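You operate a simulated robot arm through the tools that you are given. There is no shell and no other tool. Be economical: measure what you need, move in short steps, check, and stop when the job is done.

Carry out the task below with a simulated robot arm. There is one attempt and no reset: what you move stays moved.

TASK
Stack the sample carton labelled "LOT 2" from the crate lid on top of the sample carton labelled "LOT 3".

It is judged by the outcome, as a careful person would: the job done as asked, and still so three seconds after it is handed in. It fails if anything else is knocked over, pushed out of place, dropped, spilled or broken.

THE ROBOT
A 6-joint arm with a two-finger parallel gripper, fixed in place. Base frame: the origin is at the foot of the arm, x ahead of it, y to its left, z up; the work surface is at about z = 0.72. Lengths are in m, angles in rad, forces in N, time in s.
With the tool pointing down near the work surface it reaches from about 0.22 to 0.62 m from the base axis. Its first joint turns from -1.152 to 1.152 rad. Payload 2.7 kg.
Tool frame: the origin (TCP) lies between the finger pads and is the grasp point; the fingertips stand 0.023 m ahead of it; z points along the fingers, y is the line along which they close. The gripper opens to 0.094 m. The fingers are 0.038 m wide and 0.01 m thick; the gripper's body (0.054 by 0.096 m) begins 0.039 m behind the TCP.
Orientation is that of the tool frame in the base frame, as a unit quaternion [x, y, z, w]. With the fingers straight down and closing along the base's y, the tool's x points along the base's -x, its y along +y and its z along -z.

THE INTERFACE
- The arm moves only by the tool nudge_tool. Its argument "moves" is a list of rows, each a list of 7 numbers: the turn, a rotation vector about the base's x, y, z in rad, then the shift along the base's x, y, z in cm, then the opening, from 0 (shut) to 1 (fully open). In form: [[rx, ry, rz, dx, dy, dz, hand], ...]. A call has 1 to 12 rows; each row shifts and turns the commanded pose from where the row before left it. A row lasts 0.2 s, in which the tool goes at most 0.05 m and 0.15 rad; a call with a longer step from one row to the next is refused whole, and so is a gripper value outside its range. A pose out of reach is approached as far as the arm can. The call stops where the force on the tool passes 40 N (or 10 N more than at its start, if that is more) or the arm is blocked; 0.2 s more then pass. The fingers move at their own pace (about 0.045 m/s each) and stop on an object; they squeeze with about 43 N. The grip force told is the motor's: it shows also when the fingers shut on nothing. Time passes only in rows, and 0.2 s behind the last, so rows that do not move let the fingers close. It gives the time, the measured TCP pose, the force on the tool (base axes), the opening and the grip force at its end, in the units of the frame above (readings bear some noise).
- Cameras (640 x 400 px; columns grow to the right, rows downward): "scene" is fixed at [0.0596, -0.4126, 1.4089]; the picture's right is [0.92, -0.38, 0.00], its down [-0.22, -0.54, -0.81] and it looks along [0.31, 0.75, -0.58] (base axes); focal length 358 px, centre (320, 200). "wrist" rides on the gripper at [-0.039, 0, -0.044] in the tool frame; the picture's right is [0.00, -1.00, 0.00], its down [0.97, 0.00, -0.24] and it looks along [0.24, 0.00, 0.97] (tool axes); focal length 218 px, centre (320, 200).
- camera(camera): a new picture of that camera. No time passes.
- point_at(camera, pixels): there is no depth. For up to 12 entries [column, row, z] of the newest picture of that camera ("zoom" is the newest enlarged one), the place [x, y] in the base frame at which the ray of that pixel passes the height z, good to about 0.002 m, but the place of the scene camera against the robot may be out by one fixed shift of up to 0.012 m in any direction. No time passes.
- close_up(camera, box): a new picture of the part [left, top, right, bottom] of that camera's present view, enlarged. No time passes.
- sign_off(): hands the job in; it is judged then, once.

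Work in short steps. Measure before you move; look again where a grasp or a placing could have gone wrong, and mend it. You have 60 turns and 30 pictures in all, the two below and enlarged ones among them. Open the gripper and draw the arm clear of the work before you hand the job in, unless the task says otherwise; then end with one line.

The tools are called after "Emit:" as name(argument=value, ...) on one line, values as JSON. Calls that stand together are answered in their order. nudge_tool: Moves the arm, as the interface text tells. Its arguments: {"type":"object","properties":{"moves":{"type":"array"}},"required":["moves"]} The other tools are called the same way: camera (camera) takes a picture; point_at (camera, pixels) gives the place at which the rays of pixels pass given heights; close_up (camera, box) takes an enlarged picture of a part of a camera's view; sign_off () hands the job in.

At the start:

```text
t: 0.0
tcp_pos: [0.2991, 0.1308, 0.9892]
tool_rot: [0.0, 1.0, 0.0, 0.0]
ft_force: [0.8, 0.1, 0.0]
opening: 0.0939
gripper_force: 0.0
```

scene: 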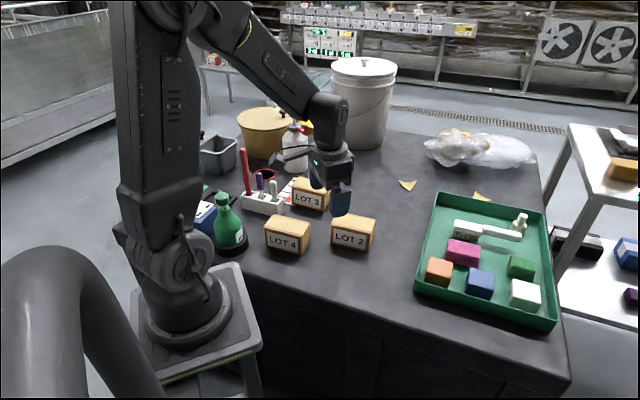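
wrist: 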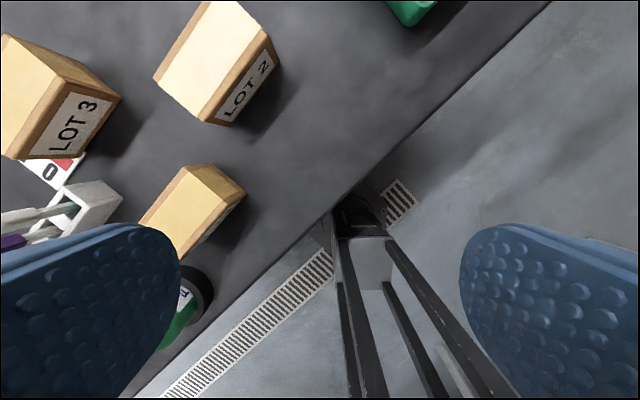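

The scene shows LOT 2 near (353,235), LOT 3 near (310,195), LOT 4 near (287,236). I'll enlarge these to measure.

Emit:
close_up(camera="scene", box=[190, 130, 400, 261])

Emit:
point_at(camera="wrist", pixels=[[153, 76, 0.78], [208, 0, 0.78], [267, 28, 0.78], [200, 118, 0.78], [232, 125, 0.72], [281, 66, 0.72], [120, 98, 0.72], [76, 158, 0.72], [20, 158, 0.78], [58, 80, 0.78], [5, 33, 0.78], [241, 195, 0.72]])

```text
3.05 times, centred on (295, 196) of scene
```

zoom: 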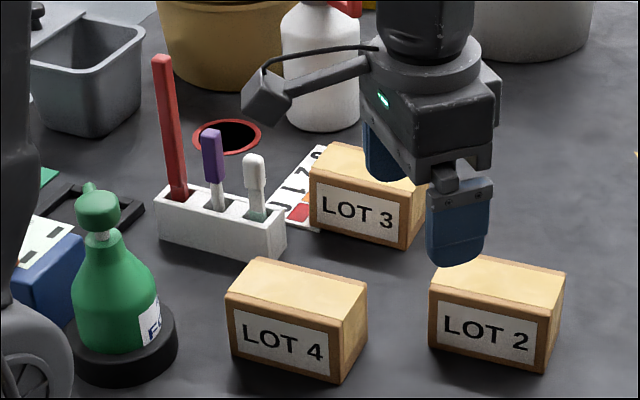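

```text
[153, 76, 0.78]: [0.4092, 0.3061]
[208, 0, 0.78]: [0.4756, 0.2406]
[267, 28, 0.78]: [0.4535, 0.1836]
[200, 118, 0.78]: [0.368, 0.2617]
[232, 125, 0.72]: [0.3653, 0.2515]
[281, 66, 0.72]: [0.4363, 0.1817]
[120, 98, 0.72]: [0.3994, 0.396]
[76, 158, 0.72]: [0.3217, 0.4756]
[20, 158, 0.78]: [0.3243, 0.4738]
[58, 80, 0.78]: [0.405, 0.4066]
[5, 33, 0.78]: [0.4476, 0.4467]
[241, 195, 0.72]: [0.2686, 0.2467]
```

I take an enlarged wrist view for accurate corner positions.

Emit:
close_up(camera="wrist", box=[0, 0, 320, 200])

```text
2.00 times, centred on (160, 100) of wrist
```

zoom: 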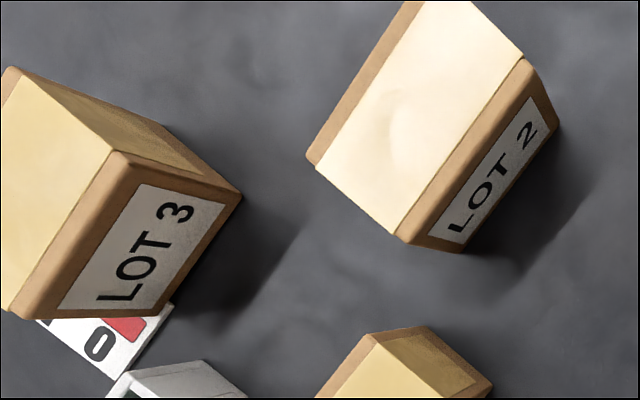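

Emit:
point_at(camera="zoom", pixels=[[466, 251, 0.72], [559, 128, 0.72], [400, 239, 0.78], [526, 58, 0.78], [308, 160, 0.78], [400, 239, 0.8], [526, 58, 0.8], [308, 160, 0.8], [160, 316, 0.72], [242, 194, 0.72], [116, 153, 0.78], [14, 318, 0.78]])

Emit:
point_at(camera="zoom", pixels=[[116, 153, 0.8], [14, 318, 0.8], [8, 68, 0.8], [492, 382, 0.72], [430, 328, 0.79], [372, 338, 0.79]])

```text
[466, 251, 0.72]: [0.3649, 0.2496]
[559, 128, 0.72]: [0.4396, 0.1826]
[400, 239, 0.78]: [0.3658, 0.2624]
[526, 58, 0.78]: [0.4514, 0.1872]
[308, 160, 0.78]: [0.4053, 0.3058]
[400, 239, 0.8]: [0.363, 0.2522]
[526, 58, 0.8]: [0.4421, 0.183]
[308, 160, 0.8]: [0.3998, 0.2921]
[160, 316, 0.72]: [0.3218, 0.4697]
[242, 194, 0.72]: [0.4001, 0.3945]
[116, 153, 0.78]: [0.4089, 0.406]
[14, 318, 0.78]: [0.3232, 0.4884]
```

```text
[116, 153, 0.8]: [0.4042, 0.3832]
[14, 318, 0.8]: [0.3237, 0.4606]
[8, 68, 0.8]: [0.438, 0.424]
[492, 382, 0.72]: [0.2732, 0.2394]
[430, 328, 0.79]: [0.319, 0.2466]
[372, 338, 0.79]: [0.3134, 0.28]
```

LOT 2 front bottom edge runs (0.365,0.250)-(0.440,0.183), carton about 0.10 x 0.055, top near z 0.80, centre about (0.421,0.238). I turn -0.73 rad so the fingers close across the short side, and move above it at the same height.

Emit:
nudge_tool(moves=[[0, 0, -0.146, 2.44, 2.13, 0, 1], [0, 0, -0.146, 2.44, 2.13, 0, 1], [0, 0, -0.146, 2.44, 2.13, 0, 1], [0, 0, -0.146, 2.44, 2.13, 0, 1], [0, 0, -0.146, 2.44, 2.13, 0, 1], [0, 0, 0, 0, 0, 0, 1], [0, 0, 0, 0, 0, 0, 1]])

Emit:
camera(camera="wrist")

Emit:
camera(camera="scene")

```text
t: 1.6
tcp_pos: [0.4204, 0.2362, 0.9899]
tool_rot: [0.358, 0.934, 0.0, 0.0]
ft_force: [0.4, 0.5, -0.5]
opening: 0.0941
gripper_force: 0.1
```

```text
25 pictures are left
```

wrist: 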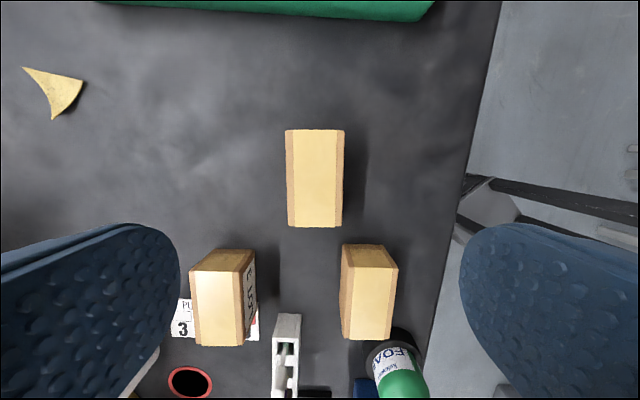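

```text
24 pictures are left
```

scene: 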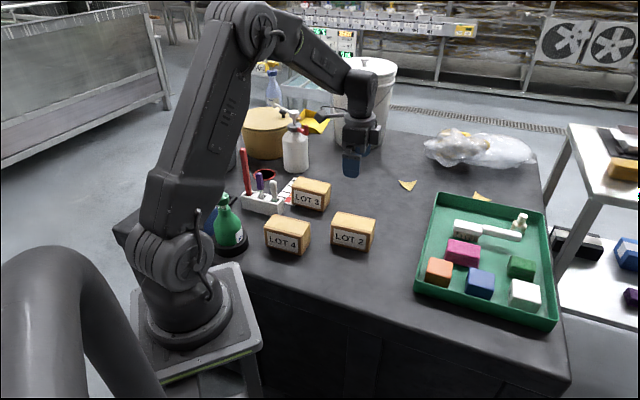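

LOT 2 now lies at (315,178) in the wrist view. I triangulate the heights with this second viewpoint.

Emit:
point_at(camera="wrist", pixels=[[286, 130, 0.8], [345, 130, 0.8], [288, 226, 0.8], [342, 226, 0.8], [286, 130, 0.76], [345, 130, 0.76], [288, 226, 0.76], [342, 226, 0.76], [240, 250, 0.76], [244, 345, 0.76], [190, 270, 0.76], [195, 345, 0.76]])

Emit:
point_at(camera="scene", pixels=[[332, 215, 0.78], [368, 229, 0.78], [376, 217, 0.78], [331, 241, 0.72], [366, 251, 0.72], [292, 189, 0.78], [323, 196, 0.78], [292, 205, 0.72], [322, 211, 0.72], [330, 184, 0.78]])

Emit:
close_up(camera="wrist", box=[160, 100, 420, 362])

```text
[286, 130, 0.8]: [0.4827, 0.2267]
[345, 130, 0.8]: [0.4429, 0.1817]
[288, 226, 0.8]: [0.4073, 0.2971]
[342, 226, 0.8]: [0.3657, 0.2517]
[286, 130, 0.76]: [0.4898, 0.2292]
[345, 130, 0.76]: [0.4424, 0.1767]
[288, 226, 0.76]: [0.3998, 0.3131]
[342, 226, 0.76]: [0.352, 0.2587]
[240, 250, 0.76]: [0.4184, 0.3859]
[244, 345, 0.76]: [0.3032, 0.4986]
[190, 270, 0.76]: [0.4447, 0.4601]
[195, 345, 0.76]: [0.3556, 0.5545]
```

```text
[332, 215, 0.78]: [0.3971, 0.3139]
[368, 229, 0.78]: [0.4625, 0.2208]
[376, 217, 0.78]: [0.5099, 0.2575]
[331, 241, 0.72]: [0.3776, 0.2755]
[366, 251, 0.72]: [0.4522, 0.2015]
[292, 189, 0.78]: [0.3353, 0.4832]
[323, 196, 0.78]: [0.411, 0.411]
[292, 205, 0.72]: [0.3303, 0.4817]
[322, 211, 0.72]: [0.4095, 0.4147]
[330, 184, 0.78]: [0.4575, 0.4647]
```

```text
1.53 times, centred on (290, 231) of wrist
```

zoom: 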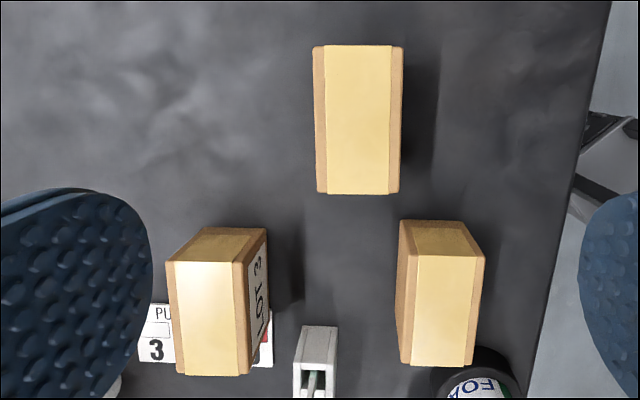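

Top of LOT 2 at z≈0.80 agrees from both viewpoints, centre about (0.4247,0.239). I enlarge the scene view to check the carton heights and footing.

Emit:
close_up(camera="scene", box=[250, 165, 400, 265])

```text
4.00 times, centred on (325, 215) of scene
```

zoom: 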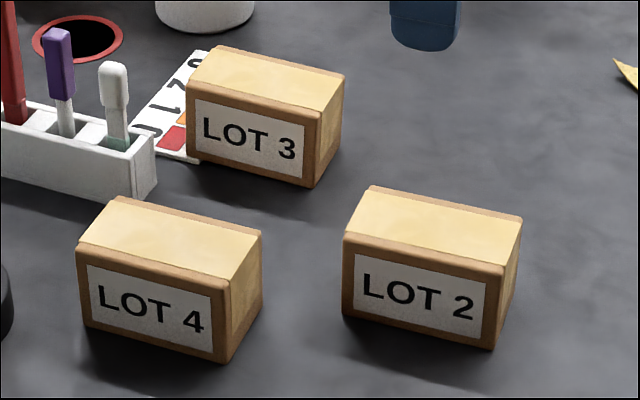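

Emit:
point_at(camera="zoom", pixels=[[343, 313, 0.72], [493, 348, 0.72], [343, 237, 0.8], [503, 268, 0.8], [522, 219, 0.8], [371, 187, 0.8], [187, 153, 0.72], [313, 186, 0.72], [186, 88, 0.8], [318, 114, 0.8], [344, 75, 0.8], [218, 46, 0.8]])

Emit:
point_at(camera="zoom", pixels=[[343, 237, 0.78], [503, 268, 0.78], [522, 219, 0.78], [371, 187, 0.78], [186, 88, 0.78], [318, 114, 0.78], [344, 75, 0.78], [218, 46, 0.78]])

```text
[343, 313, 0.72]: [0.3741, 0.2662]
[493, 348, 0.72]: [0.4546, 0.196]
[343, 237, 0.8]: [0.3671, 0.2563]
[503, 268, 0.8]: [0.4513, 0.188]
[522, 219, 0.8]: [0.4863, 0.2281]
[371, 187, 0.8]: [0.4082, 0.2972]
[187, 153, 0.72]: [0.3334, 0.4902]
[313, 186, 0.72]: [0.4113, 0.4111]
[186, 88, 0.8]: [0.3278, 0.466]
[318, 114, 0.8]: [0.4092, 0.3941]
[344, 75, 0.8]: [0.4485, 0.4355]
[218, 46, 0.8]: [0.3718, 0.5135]
```

```text
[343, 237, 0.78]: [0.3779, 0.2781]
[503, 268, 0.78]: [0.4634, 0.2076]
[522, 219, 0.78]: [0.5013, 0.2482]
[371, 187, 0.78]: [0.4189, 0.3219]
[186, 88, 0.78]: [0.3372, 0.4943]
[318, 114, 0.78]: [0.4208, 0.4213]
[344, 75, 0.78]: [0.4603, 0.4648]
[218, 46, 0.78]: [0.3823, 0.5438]
```

Both cameras agree on LOT 2's top at about z 0.795-0.80. I descend partway, centred on (0.4245,0.2385), and look again.

Emit:
nudge_tool(moves=[[0, 0, 0, 0.4, 0.2, -3, 1], [0, 0, 0, 0, 0, -4, 1], [0, 0, 0, 0, 0, -3, 1], [0, 0, 0, 0, 0, -2.5, 1], [0, 0, 0, 0, 0, 0, 1], [0, 0, 0, 0, 0, 0, 1]])

Emit:
camera(camera="wrist")

```text
t: 3.0
tcp_pos: [0.4241, 0.2381, 0.8657]
tool_rot: [0.356, 0.934, 0.001, 0.0]
ft_force: [-0.4, -0.5, 0.9]
opening: 0.094
gripper_force: 0.1
```

```text
21 pictures are left
```

wrist: 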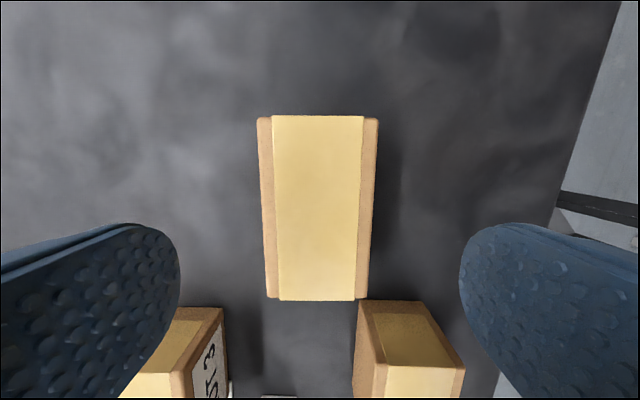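

LOT 2 is centred at (317,208) and square between the fingers. I check the corners at this height to fix the top's z.

Emit:
point_at(camera="wrist", pixels=[[257, 118, 0.795], [379, 118, 0.795], [267, 299, 0.795], [367, 300, 0.795], [257, 118, 0.785], [379, 118, 0.785], [267, 299, 0.785], [367, 300, 0.785]])

```text
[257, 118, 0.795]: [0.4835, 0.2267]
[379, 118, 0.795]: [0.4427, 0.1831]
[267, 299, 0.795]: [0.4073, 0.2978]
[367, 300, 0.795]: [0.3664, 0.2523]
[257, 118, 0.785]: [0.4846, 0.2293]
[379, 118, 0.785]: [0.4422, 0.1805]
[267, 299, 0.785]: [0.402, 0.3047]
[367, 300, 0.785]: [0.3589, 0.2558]
```

Top is at about z 0.797, centre (0.425,0.240). I lower to z≈0.772 and close.

Emit:
nudge_tool(moves=[[0, 0, 0, 0.1, 0.2, -2.5, 1], [0, 0, 0, 0, 0, -2.5, 1], [0, 0, 0, 0, 0, -2.4, 1], [0, 0, 0, 0, 0, -2.0, 1], [0, 0, 0, 0, 0, 0, 1], [0, 0, 0, 0, 0, 0, 1], [0, 0, 0, 0, 0, 0, 0.3], [0, 0, 0, 0, 0, 0, 0.3], [0, 0, 0, 0, 0, 0, 0.3], [0, 0, 0, 0, 0, 0, 0.3], [0, 0, 0, 0, 0, 0, 0.3]])

```text
t: 5.4
tcp_pos: [0.426, 0.2407, 0.7699]
tool_rot: [0.357, 0.934, 0.0, 0.001]
ft_force: [0.4, -0.5, -0.7]
opening: 0.0647
gripper_force: 43.1
```

The fingers stopped at 0.065 with 43 N, so the carton is held. I lift it 4 cm and look from both cameras.

Emit:
nudge_tool(moves=[[0, 0, 0, 0, 0, 0, 0], [0, 0, 0, 0, 0, 1, 0], [0, 0, 0, 0, 0, 1.5, 0], [0, 0, 0, 0, 0, 2.5, 0], [0, 0, 0, 0, 0, 3, 0], [0, 0, 0, 0, 0, 3, 0], [0, 0, 0, 0, 0, 3, 0], [0, 0, 0, 0, 0, 0, 0]])

Emit:
close_up(camera="scene", box=[240, 115, 420, 265])

Emit:
camera(camera="wrist")

```text
t: 7.2
tcp_pos: [0.4271, 0.2404, 0.912]
tool_rot: [0.356, 0.934, 0.0, 0.0]
ft_force: [-0.2, 0.3, -2.4]
opening: 0.0647
gripper_force: 42.9
```

```text
2.67 times, centred on (330, 190) of scene
```

zoom: 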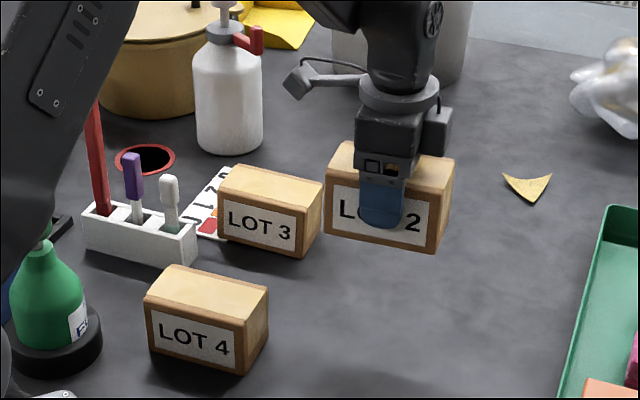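

```text
19 pictures are left
```

wrist: 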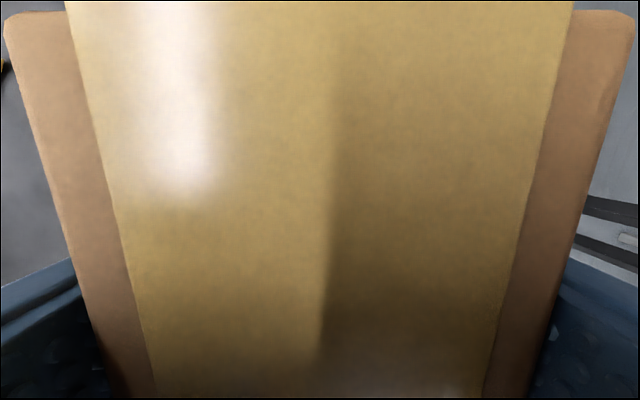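

Held level. Corrected estimates put LOT 3's top centre at about (0.386,0.449), turned about -0.03 rad from the present. Before moving I check the tall neighbours (red pen, pen holder, spray bottle).

Emit:
point_at(camera="zoom", pixels=[[103, 212, 0.75], [134, 215, 0.76], [170, 222, 0.76], [228, 145, 0.72], [188, 262, 0.72], [95, 245, 0.72], [168, 178, 0.8], [133, 155, 0.82], [222, 0, 0.9], [260, 50, 0.88]])

Emit:
camera(camera="scene")

```text
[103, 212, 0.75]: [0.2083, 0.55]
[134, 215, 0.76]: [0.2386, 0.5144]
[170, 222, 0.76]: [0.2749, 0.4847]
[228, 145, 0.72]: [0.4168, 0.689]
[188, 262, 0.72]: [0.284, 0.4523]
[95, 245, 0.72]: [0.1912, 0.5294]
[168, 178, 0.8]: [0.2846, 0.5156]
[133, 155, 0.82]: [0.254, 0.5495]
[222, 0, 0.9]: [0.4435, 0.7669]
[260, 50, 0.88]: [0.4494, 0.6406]
```

```text
18 pictures are left
```

scene: 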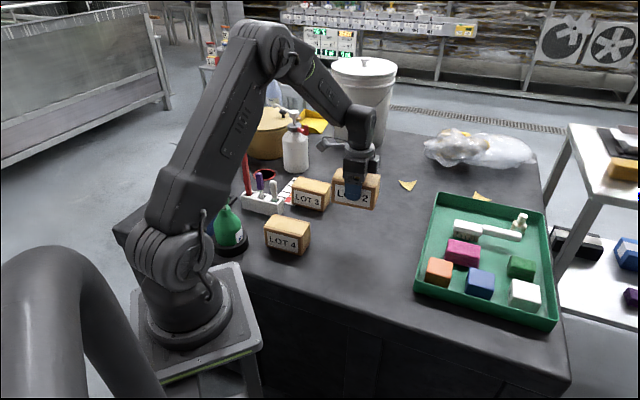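

Neighbours are clear: white pen at (0.275,0.485), red at (0.21,0.55), spray bottle past y 0.64. I carry the carton, bottom at about z 0.88, over LOT 3.

Emit:
nudge_tool(moves=[[0, 0, 0, 0, 0, 2, 0], [0, 0, -0.005, -0.5, 2.5, 0, 0], [0, 0, -0.005, -0.7, 3.5, 0, 0], [0, 0, -0.005, -0.7, 3.5, 0, 0], [0, 0, -0.005, -0.7, 3.5, 0, 0], [0, 0, -0.005, -0.7, 3.5, 0, 0], [0, 0, -0.005, -0.5, 2.7, 0, 0], [0, 0, 0, -0.3, 1.66, 0, 0], [0, 0, 0, 0, 0, 0, 0], [0, 0, 0, 0, 0, 0, 0]])

Emit:
camera(camera="wrist")

Emit:
close_up(camera="scene", box=[235, 110, 395, 220])

```text
t: 9.4
tcp_pos: [0.3853, 0.4474, 0.9307]
tool_rot: [0.371, 0.928, 0.0, 0.0]
ft_force: [-0.1, -0.6, -1.7]
opening: 0.0649
gripper_force: 43.0
```

```text
17 pictures are left
```

wrist: 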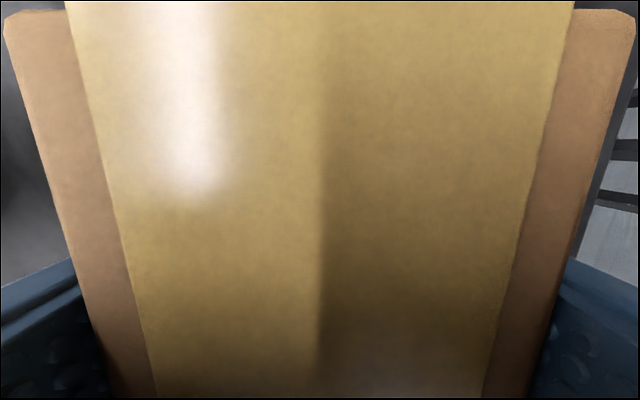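

```text
3.64 times, centred on (315, 165) of scene
```

zoom: 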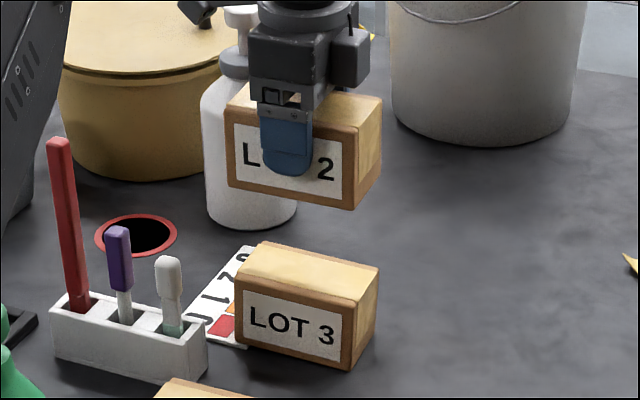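

I compare the held carton's bottom front edge with LOT 3's top front edge.

Emit:
point_at(camera="zoom", pixels=[[228, 185, 0.881], [352, 210, 0.881], [378, 172, 0.881], [237, 283, 0.797], [346, 308, 0.797], [378, 266, 0.797], [262, 242, 0.797], [227, 120, 0.957], [357, 140, 0.957], [382, 98, 0.957]])

```text
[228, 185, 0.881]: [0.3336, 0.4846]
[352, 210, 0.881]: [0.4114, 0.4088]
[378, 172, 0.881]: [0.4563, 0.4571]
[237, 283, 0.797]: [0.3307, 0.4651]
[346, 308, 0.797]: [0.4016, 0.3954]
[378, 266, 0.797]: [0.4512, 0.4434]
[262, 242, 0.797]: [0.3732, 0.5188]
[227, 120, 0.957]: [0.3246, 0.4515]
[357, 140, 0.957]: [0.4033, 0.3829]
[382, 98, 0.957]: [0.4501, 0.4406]
```

LOT 3 sits roughly (0.001,0.004) beyond the held carton's centre. I shift by that and lower to just above contact.

Emit:
nudge_tool(moves=[[0, 0, 0, 0.1, 0.35, -1.5, 0], [0, 0, 0, 0, 0, -2, 0], [0, 0, 0, 0, 0, -2, 0], [0, 0, 0, 0, 0, -1.5, 0], [0, 0, 0, 0, 0, 0, 0], [0, 0, 0, 0, 0, 0, 0]])

Emit:
close_up(camera="scene", box=[265, 135, 365, 220])

```text
t: 10.8
tcp_pos: [0.3864, 0.4513, 0.8602]
tool_rot: [0.371, 0.929, 0.0, 0.0]
ft_force: [0.2, 0.4, -2.3]
opening: 0.0645
gripper_force: 42.2
```

```text
4.71 times, centred on (315, 178) of scene
```

zoom: 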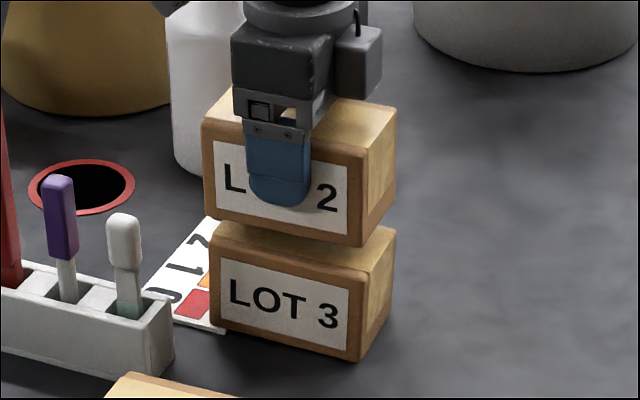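

Well aligned with a gap of about 1.3 cm. I lower in small steps, watching for contact.

Emit:
nudge_tool(moves=[[0, 0, 0, 0, 0, -0.4, 0], [0, 0, 0, 0, 0, -0.3, 0], [0, 0, 0, 0, 0, -0.2, 0], [0, 0, 0, 0, 0, 0, 0]])

```text
t: 11.8
tcp_pos: [0.3858, 0.4523, 0.8519]
tool_rot: [0.372, 0.928, 0.0, 0.0]
ft_force: [0.0, -0.1, -2.3]
opening: 0.0647
gripper_force: 42.9
```

Emit:
nudge_tool(moves=[[0, 0, 0, 0, 0, -0.15, 0], [0, 0, 0, 0, 0, -0.15, 0], [0, 0, 0, 0, 0, 0, 0]])

Emit:
close_up(camera="scene", box=[265, 135, 365, 220])

```text
t: 12.6
tcp_pos: [0.3853, 0.4526, 0.8488]
tool_rot: [0.371, 0.929, 0.0, 0.0]
ft_force: [-0.8, -0.1, -2.4]
opening: 0.0647
gripper_force: 43.0
```

```text
4.71 times, centred on (315, 178) of scene
```

zoom: 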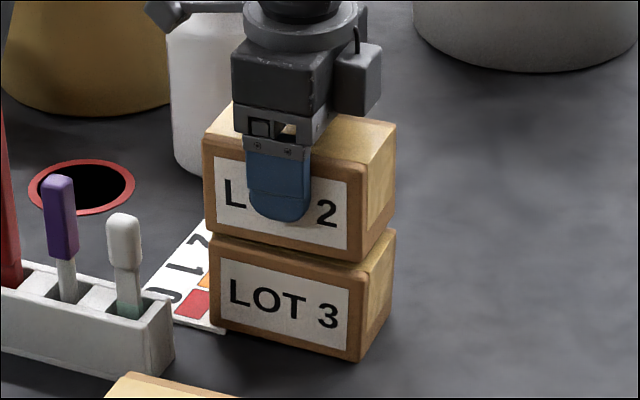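

No contact force yet; a gap of a few mm remains. I continue in 1 mm steps.

Emit:
nudge_tool(moves=[[0, 0, 0, 0, 0, -0.1, 0], [0, 0, 0, 0, 0, -0.1, 0], [0, 0, 0, 0, 0, 0, 0]])

```text
t: 13.4
tcp_pos: [0.3857, 0.4523, 0.8469]
tool_rot: [0.371, 0.928, -0.001, 0.0]
ft_force: [0.6, -0.3, -1.7]
opening: 0.0646
gripper_force: 42.6
```

Emit:
nudge_tool(moves=[[0, 0, 0, 0, 0, -0.1, 0], [0, 0, 0, 0, 0, 0, 0]])

```text
t: 14.0
tcp_pos: [0.3855, 0.4523, 0.8466]
tool_rot: [0.371, 0.929, 0.0, -0.001]
ft_force: [-0.2, 0.6, -0.9]
opening: 0.0643
gripper_force: 43.0
```

Emit:
nudge_tool(moves=[[0, 0, 0, 0, 0, -0.1, 0], [0, 0, 0, 0, 0, 0, 0]])

```text
t: 14.6
tcp_pos: [0.3866, 0.4515, 0.8449]
tool_rot: [0.37, 0.929, 0.0, -0.001]
ft_force: [1.0, 0.5, -1.3]
opening: 0.0645
gripper_force: 43.1
```

Emit:
nudge_tool(moves=[[0, 0, 0, 0, 0, -0.1, 0], [0, 0, 0, 0, 0, 0, 0]])

Emit:
close_up(camera="scene", box=[285, 165, 355, 215])

```text
t: 15.2
tcp_pos: [0.3862, 0.4517, 0.845]
tool_rot: [0.371, 0.929, 0.0, 0.001]
ft_force: [-1.3, -2.8, 3.8]
opening: 0.0646
gripper_force: 42.6
```

```text
8.00 times, centred on (320, 190) of scene
```

zoom: 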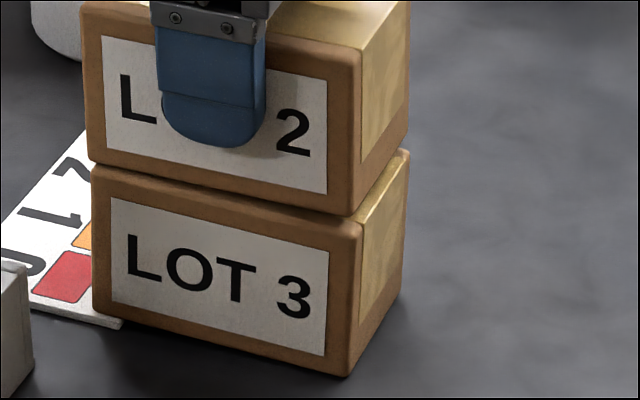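

Contact shows (+4 N) and the cartons line up. I release and then rise straight up.

Emit:
nudge_tool(moves=[[0, 0, 0, 0, 0, 0, 0.75], [0, 0, 0, 0, 0, 0, 1], [0, 0, 0, 0, 0, 0, 1], [0, 0, 0, 0, 0, 0, 1], [0, 0, 0, 0, 0, 0, 1]])

Emit:
camera(camera="wrist")

```text
t: 16.4
tcp_pos: [0.3862, 0.4504, 0.8443]
tool_rot: [0.371, 0.928, 0.0, 0.0]
ft_force: [0.2, 0.2, 0.2]
opening: 0.0939
gripper_force: 0.0
```

```text
12 pictures are left
```

wrist: 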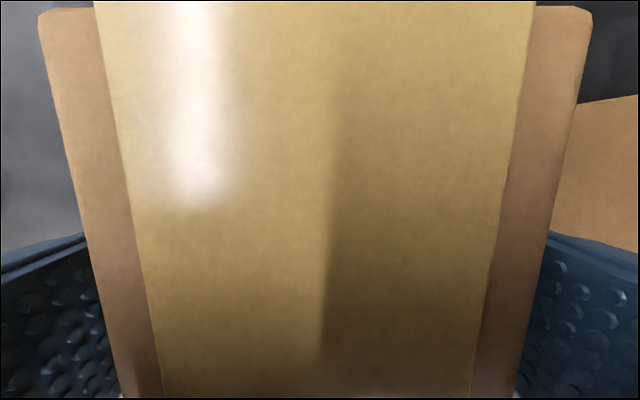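

There's a brown patch at right (600,170) in the wrist view; I check the scene before lifting.

Emit:
close_up(camera="scene", box=[265, 135, 365, 220])

```text
4.71 times, centred on (315, 178) of scene
```

zoom: 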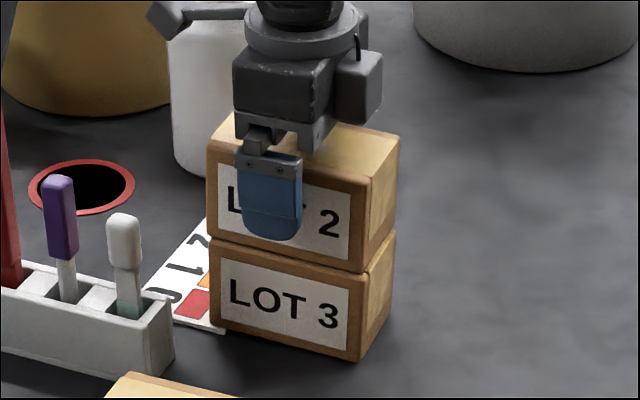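

The stack is flush and standing; the patch is another carton in the background. I rise straight up.

Emit:
nudge_tool(moves=[[0, 0, 0, 0, 0, 1.5, 1], [0, 0, 0, 0, 0, 2.5, 1], [0, 0, 0, 0, 0, 3, 1], [0, 0, 0, 0, 0, 3, 1], [0, 0, 0, 0, 0, 3, 1], [0, 0, 0, 0, -4, 1, 1], [0, 0, 0, 0, -4.5, 0, 1], [0, 0, 0, 0, -4.5, 0, 1], [0, 0, 0, 0, -4.5, 0, 1], [0, 0, 0, 0, 0, 0, 1], [0, 0, 0, 0, 0, 0, 1]])

Emit:
camera(camera="wrist")

Emit:
close_up(camera="scene", box=[190, 110, 400, 261])

```text
t: 18.8
tcp_pos: [0.3855, 0.278, 0.9848]
tool_rot: [0.372, 0.928, 0.001, -0.001]
ft_force: [-0.4, -0.3, 0.3]
opening: 0.0939
gripper_force: 0.1
```

```text
10 pictures are left
```

wrist: 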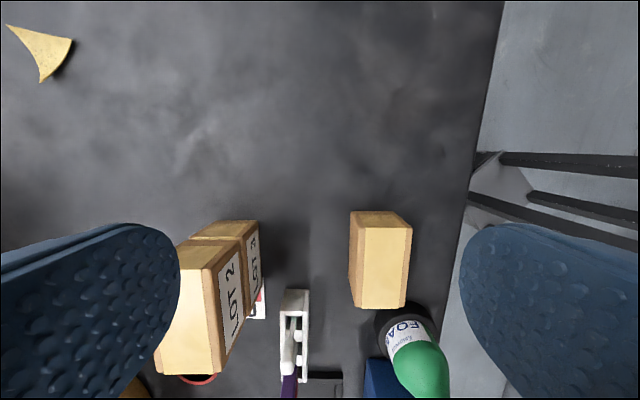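

```text
2.65 times, centred on (295, 186) of scene
```

zoom: 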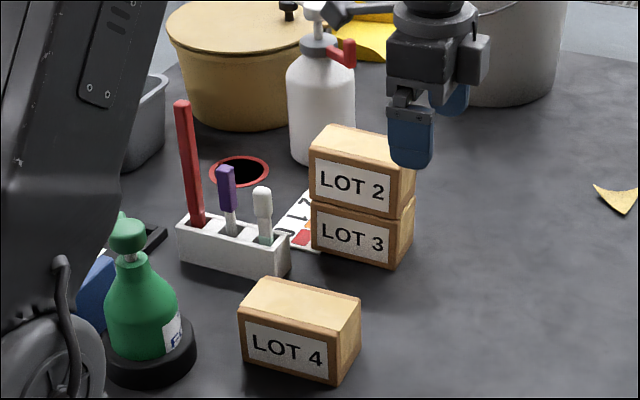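

LOT 2 sits squarely on LOT 3, nothing else has moved, and the arm is clear with the gripper open.

Emit:
sign_off()

```text
The job is handed in.
```

LOT 2 is stacked squarely on top of LOT 3, nothing else was disturbed, and the job is handed in with the gripper open and the arm clear.
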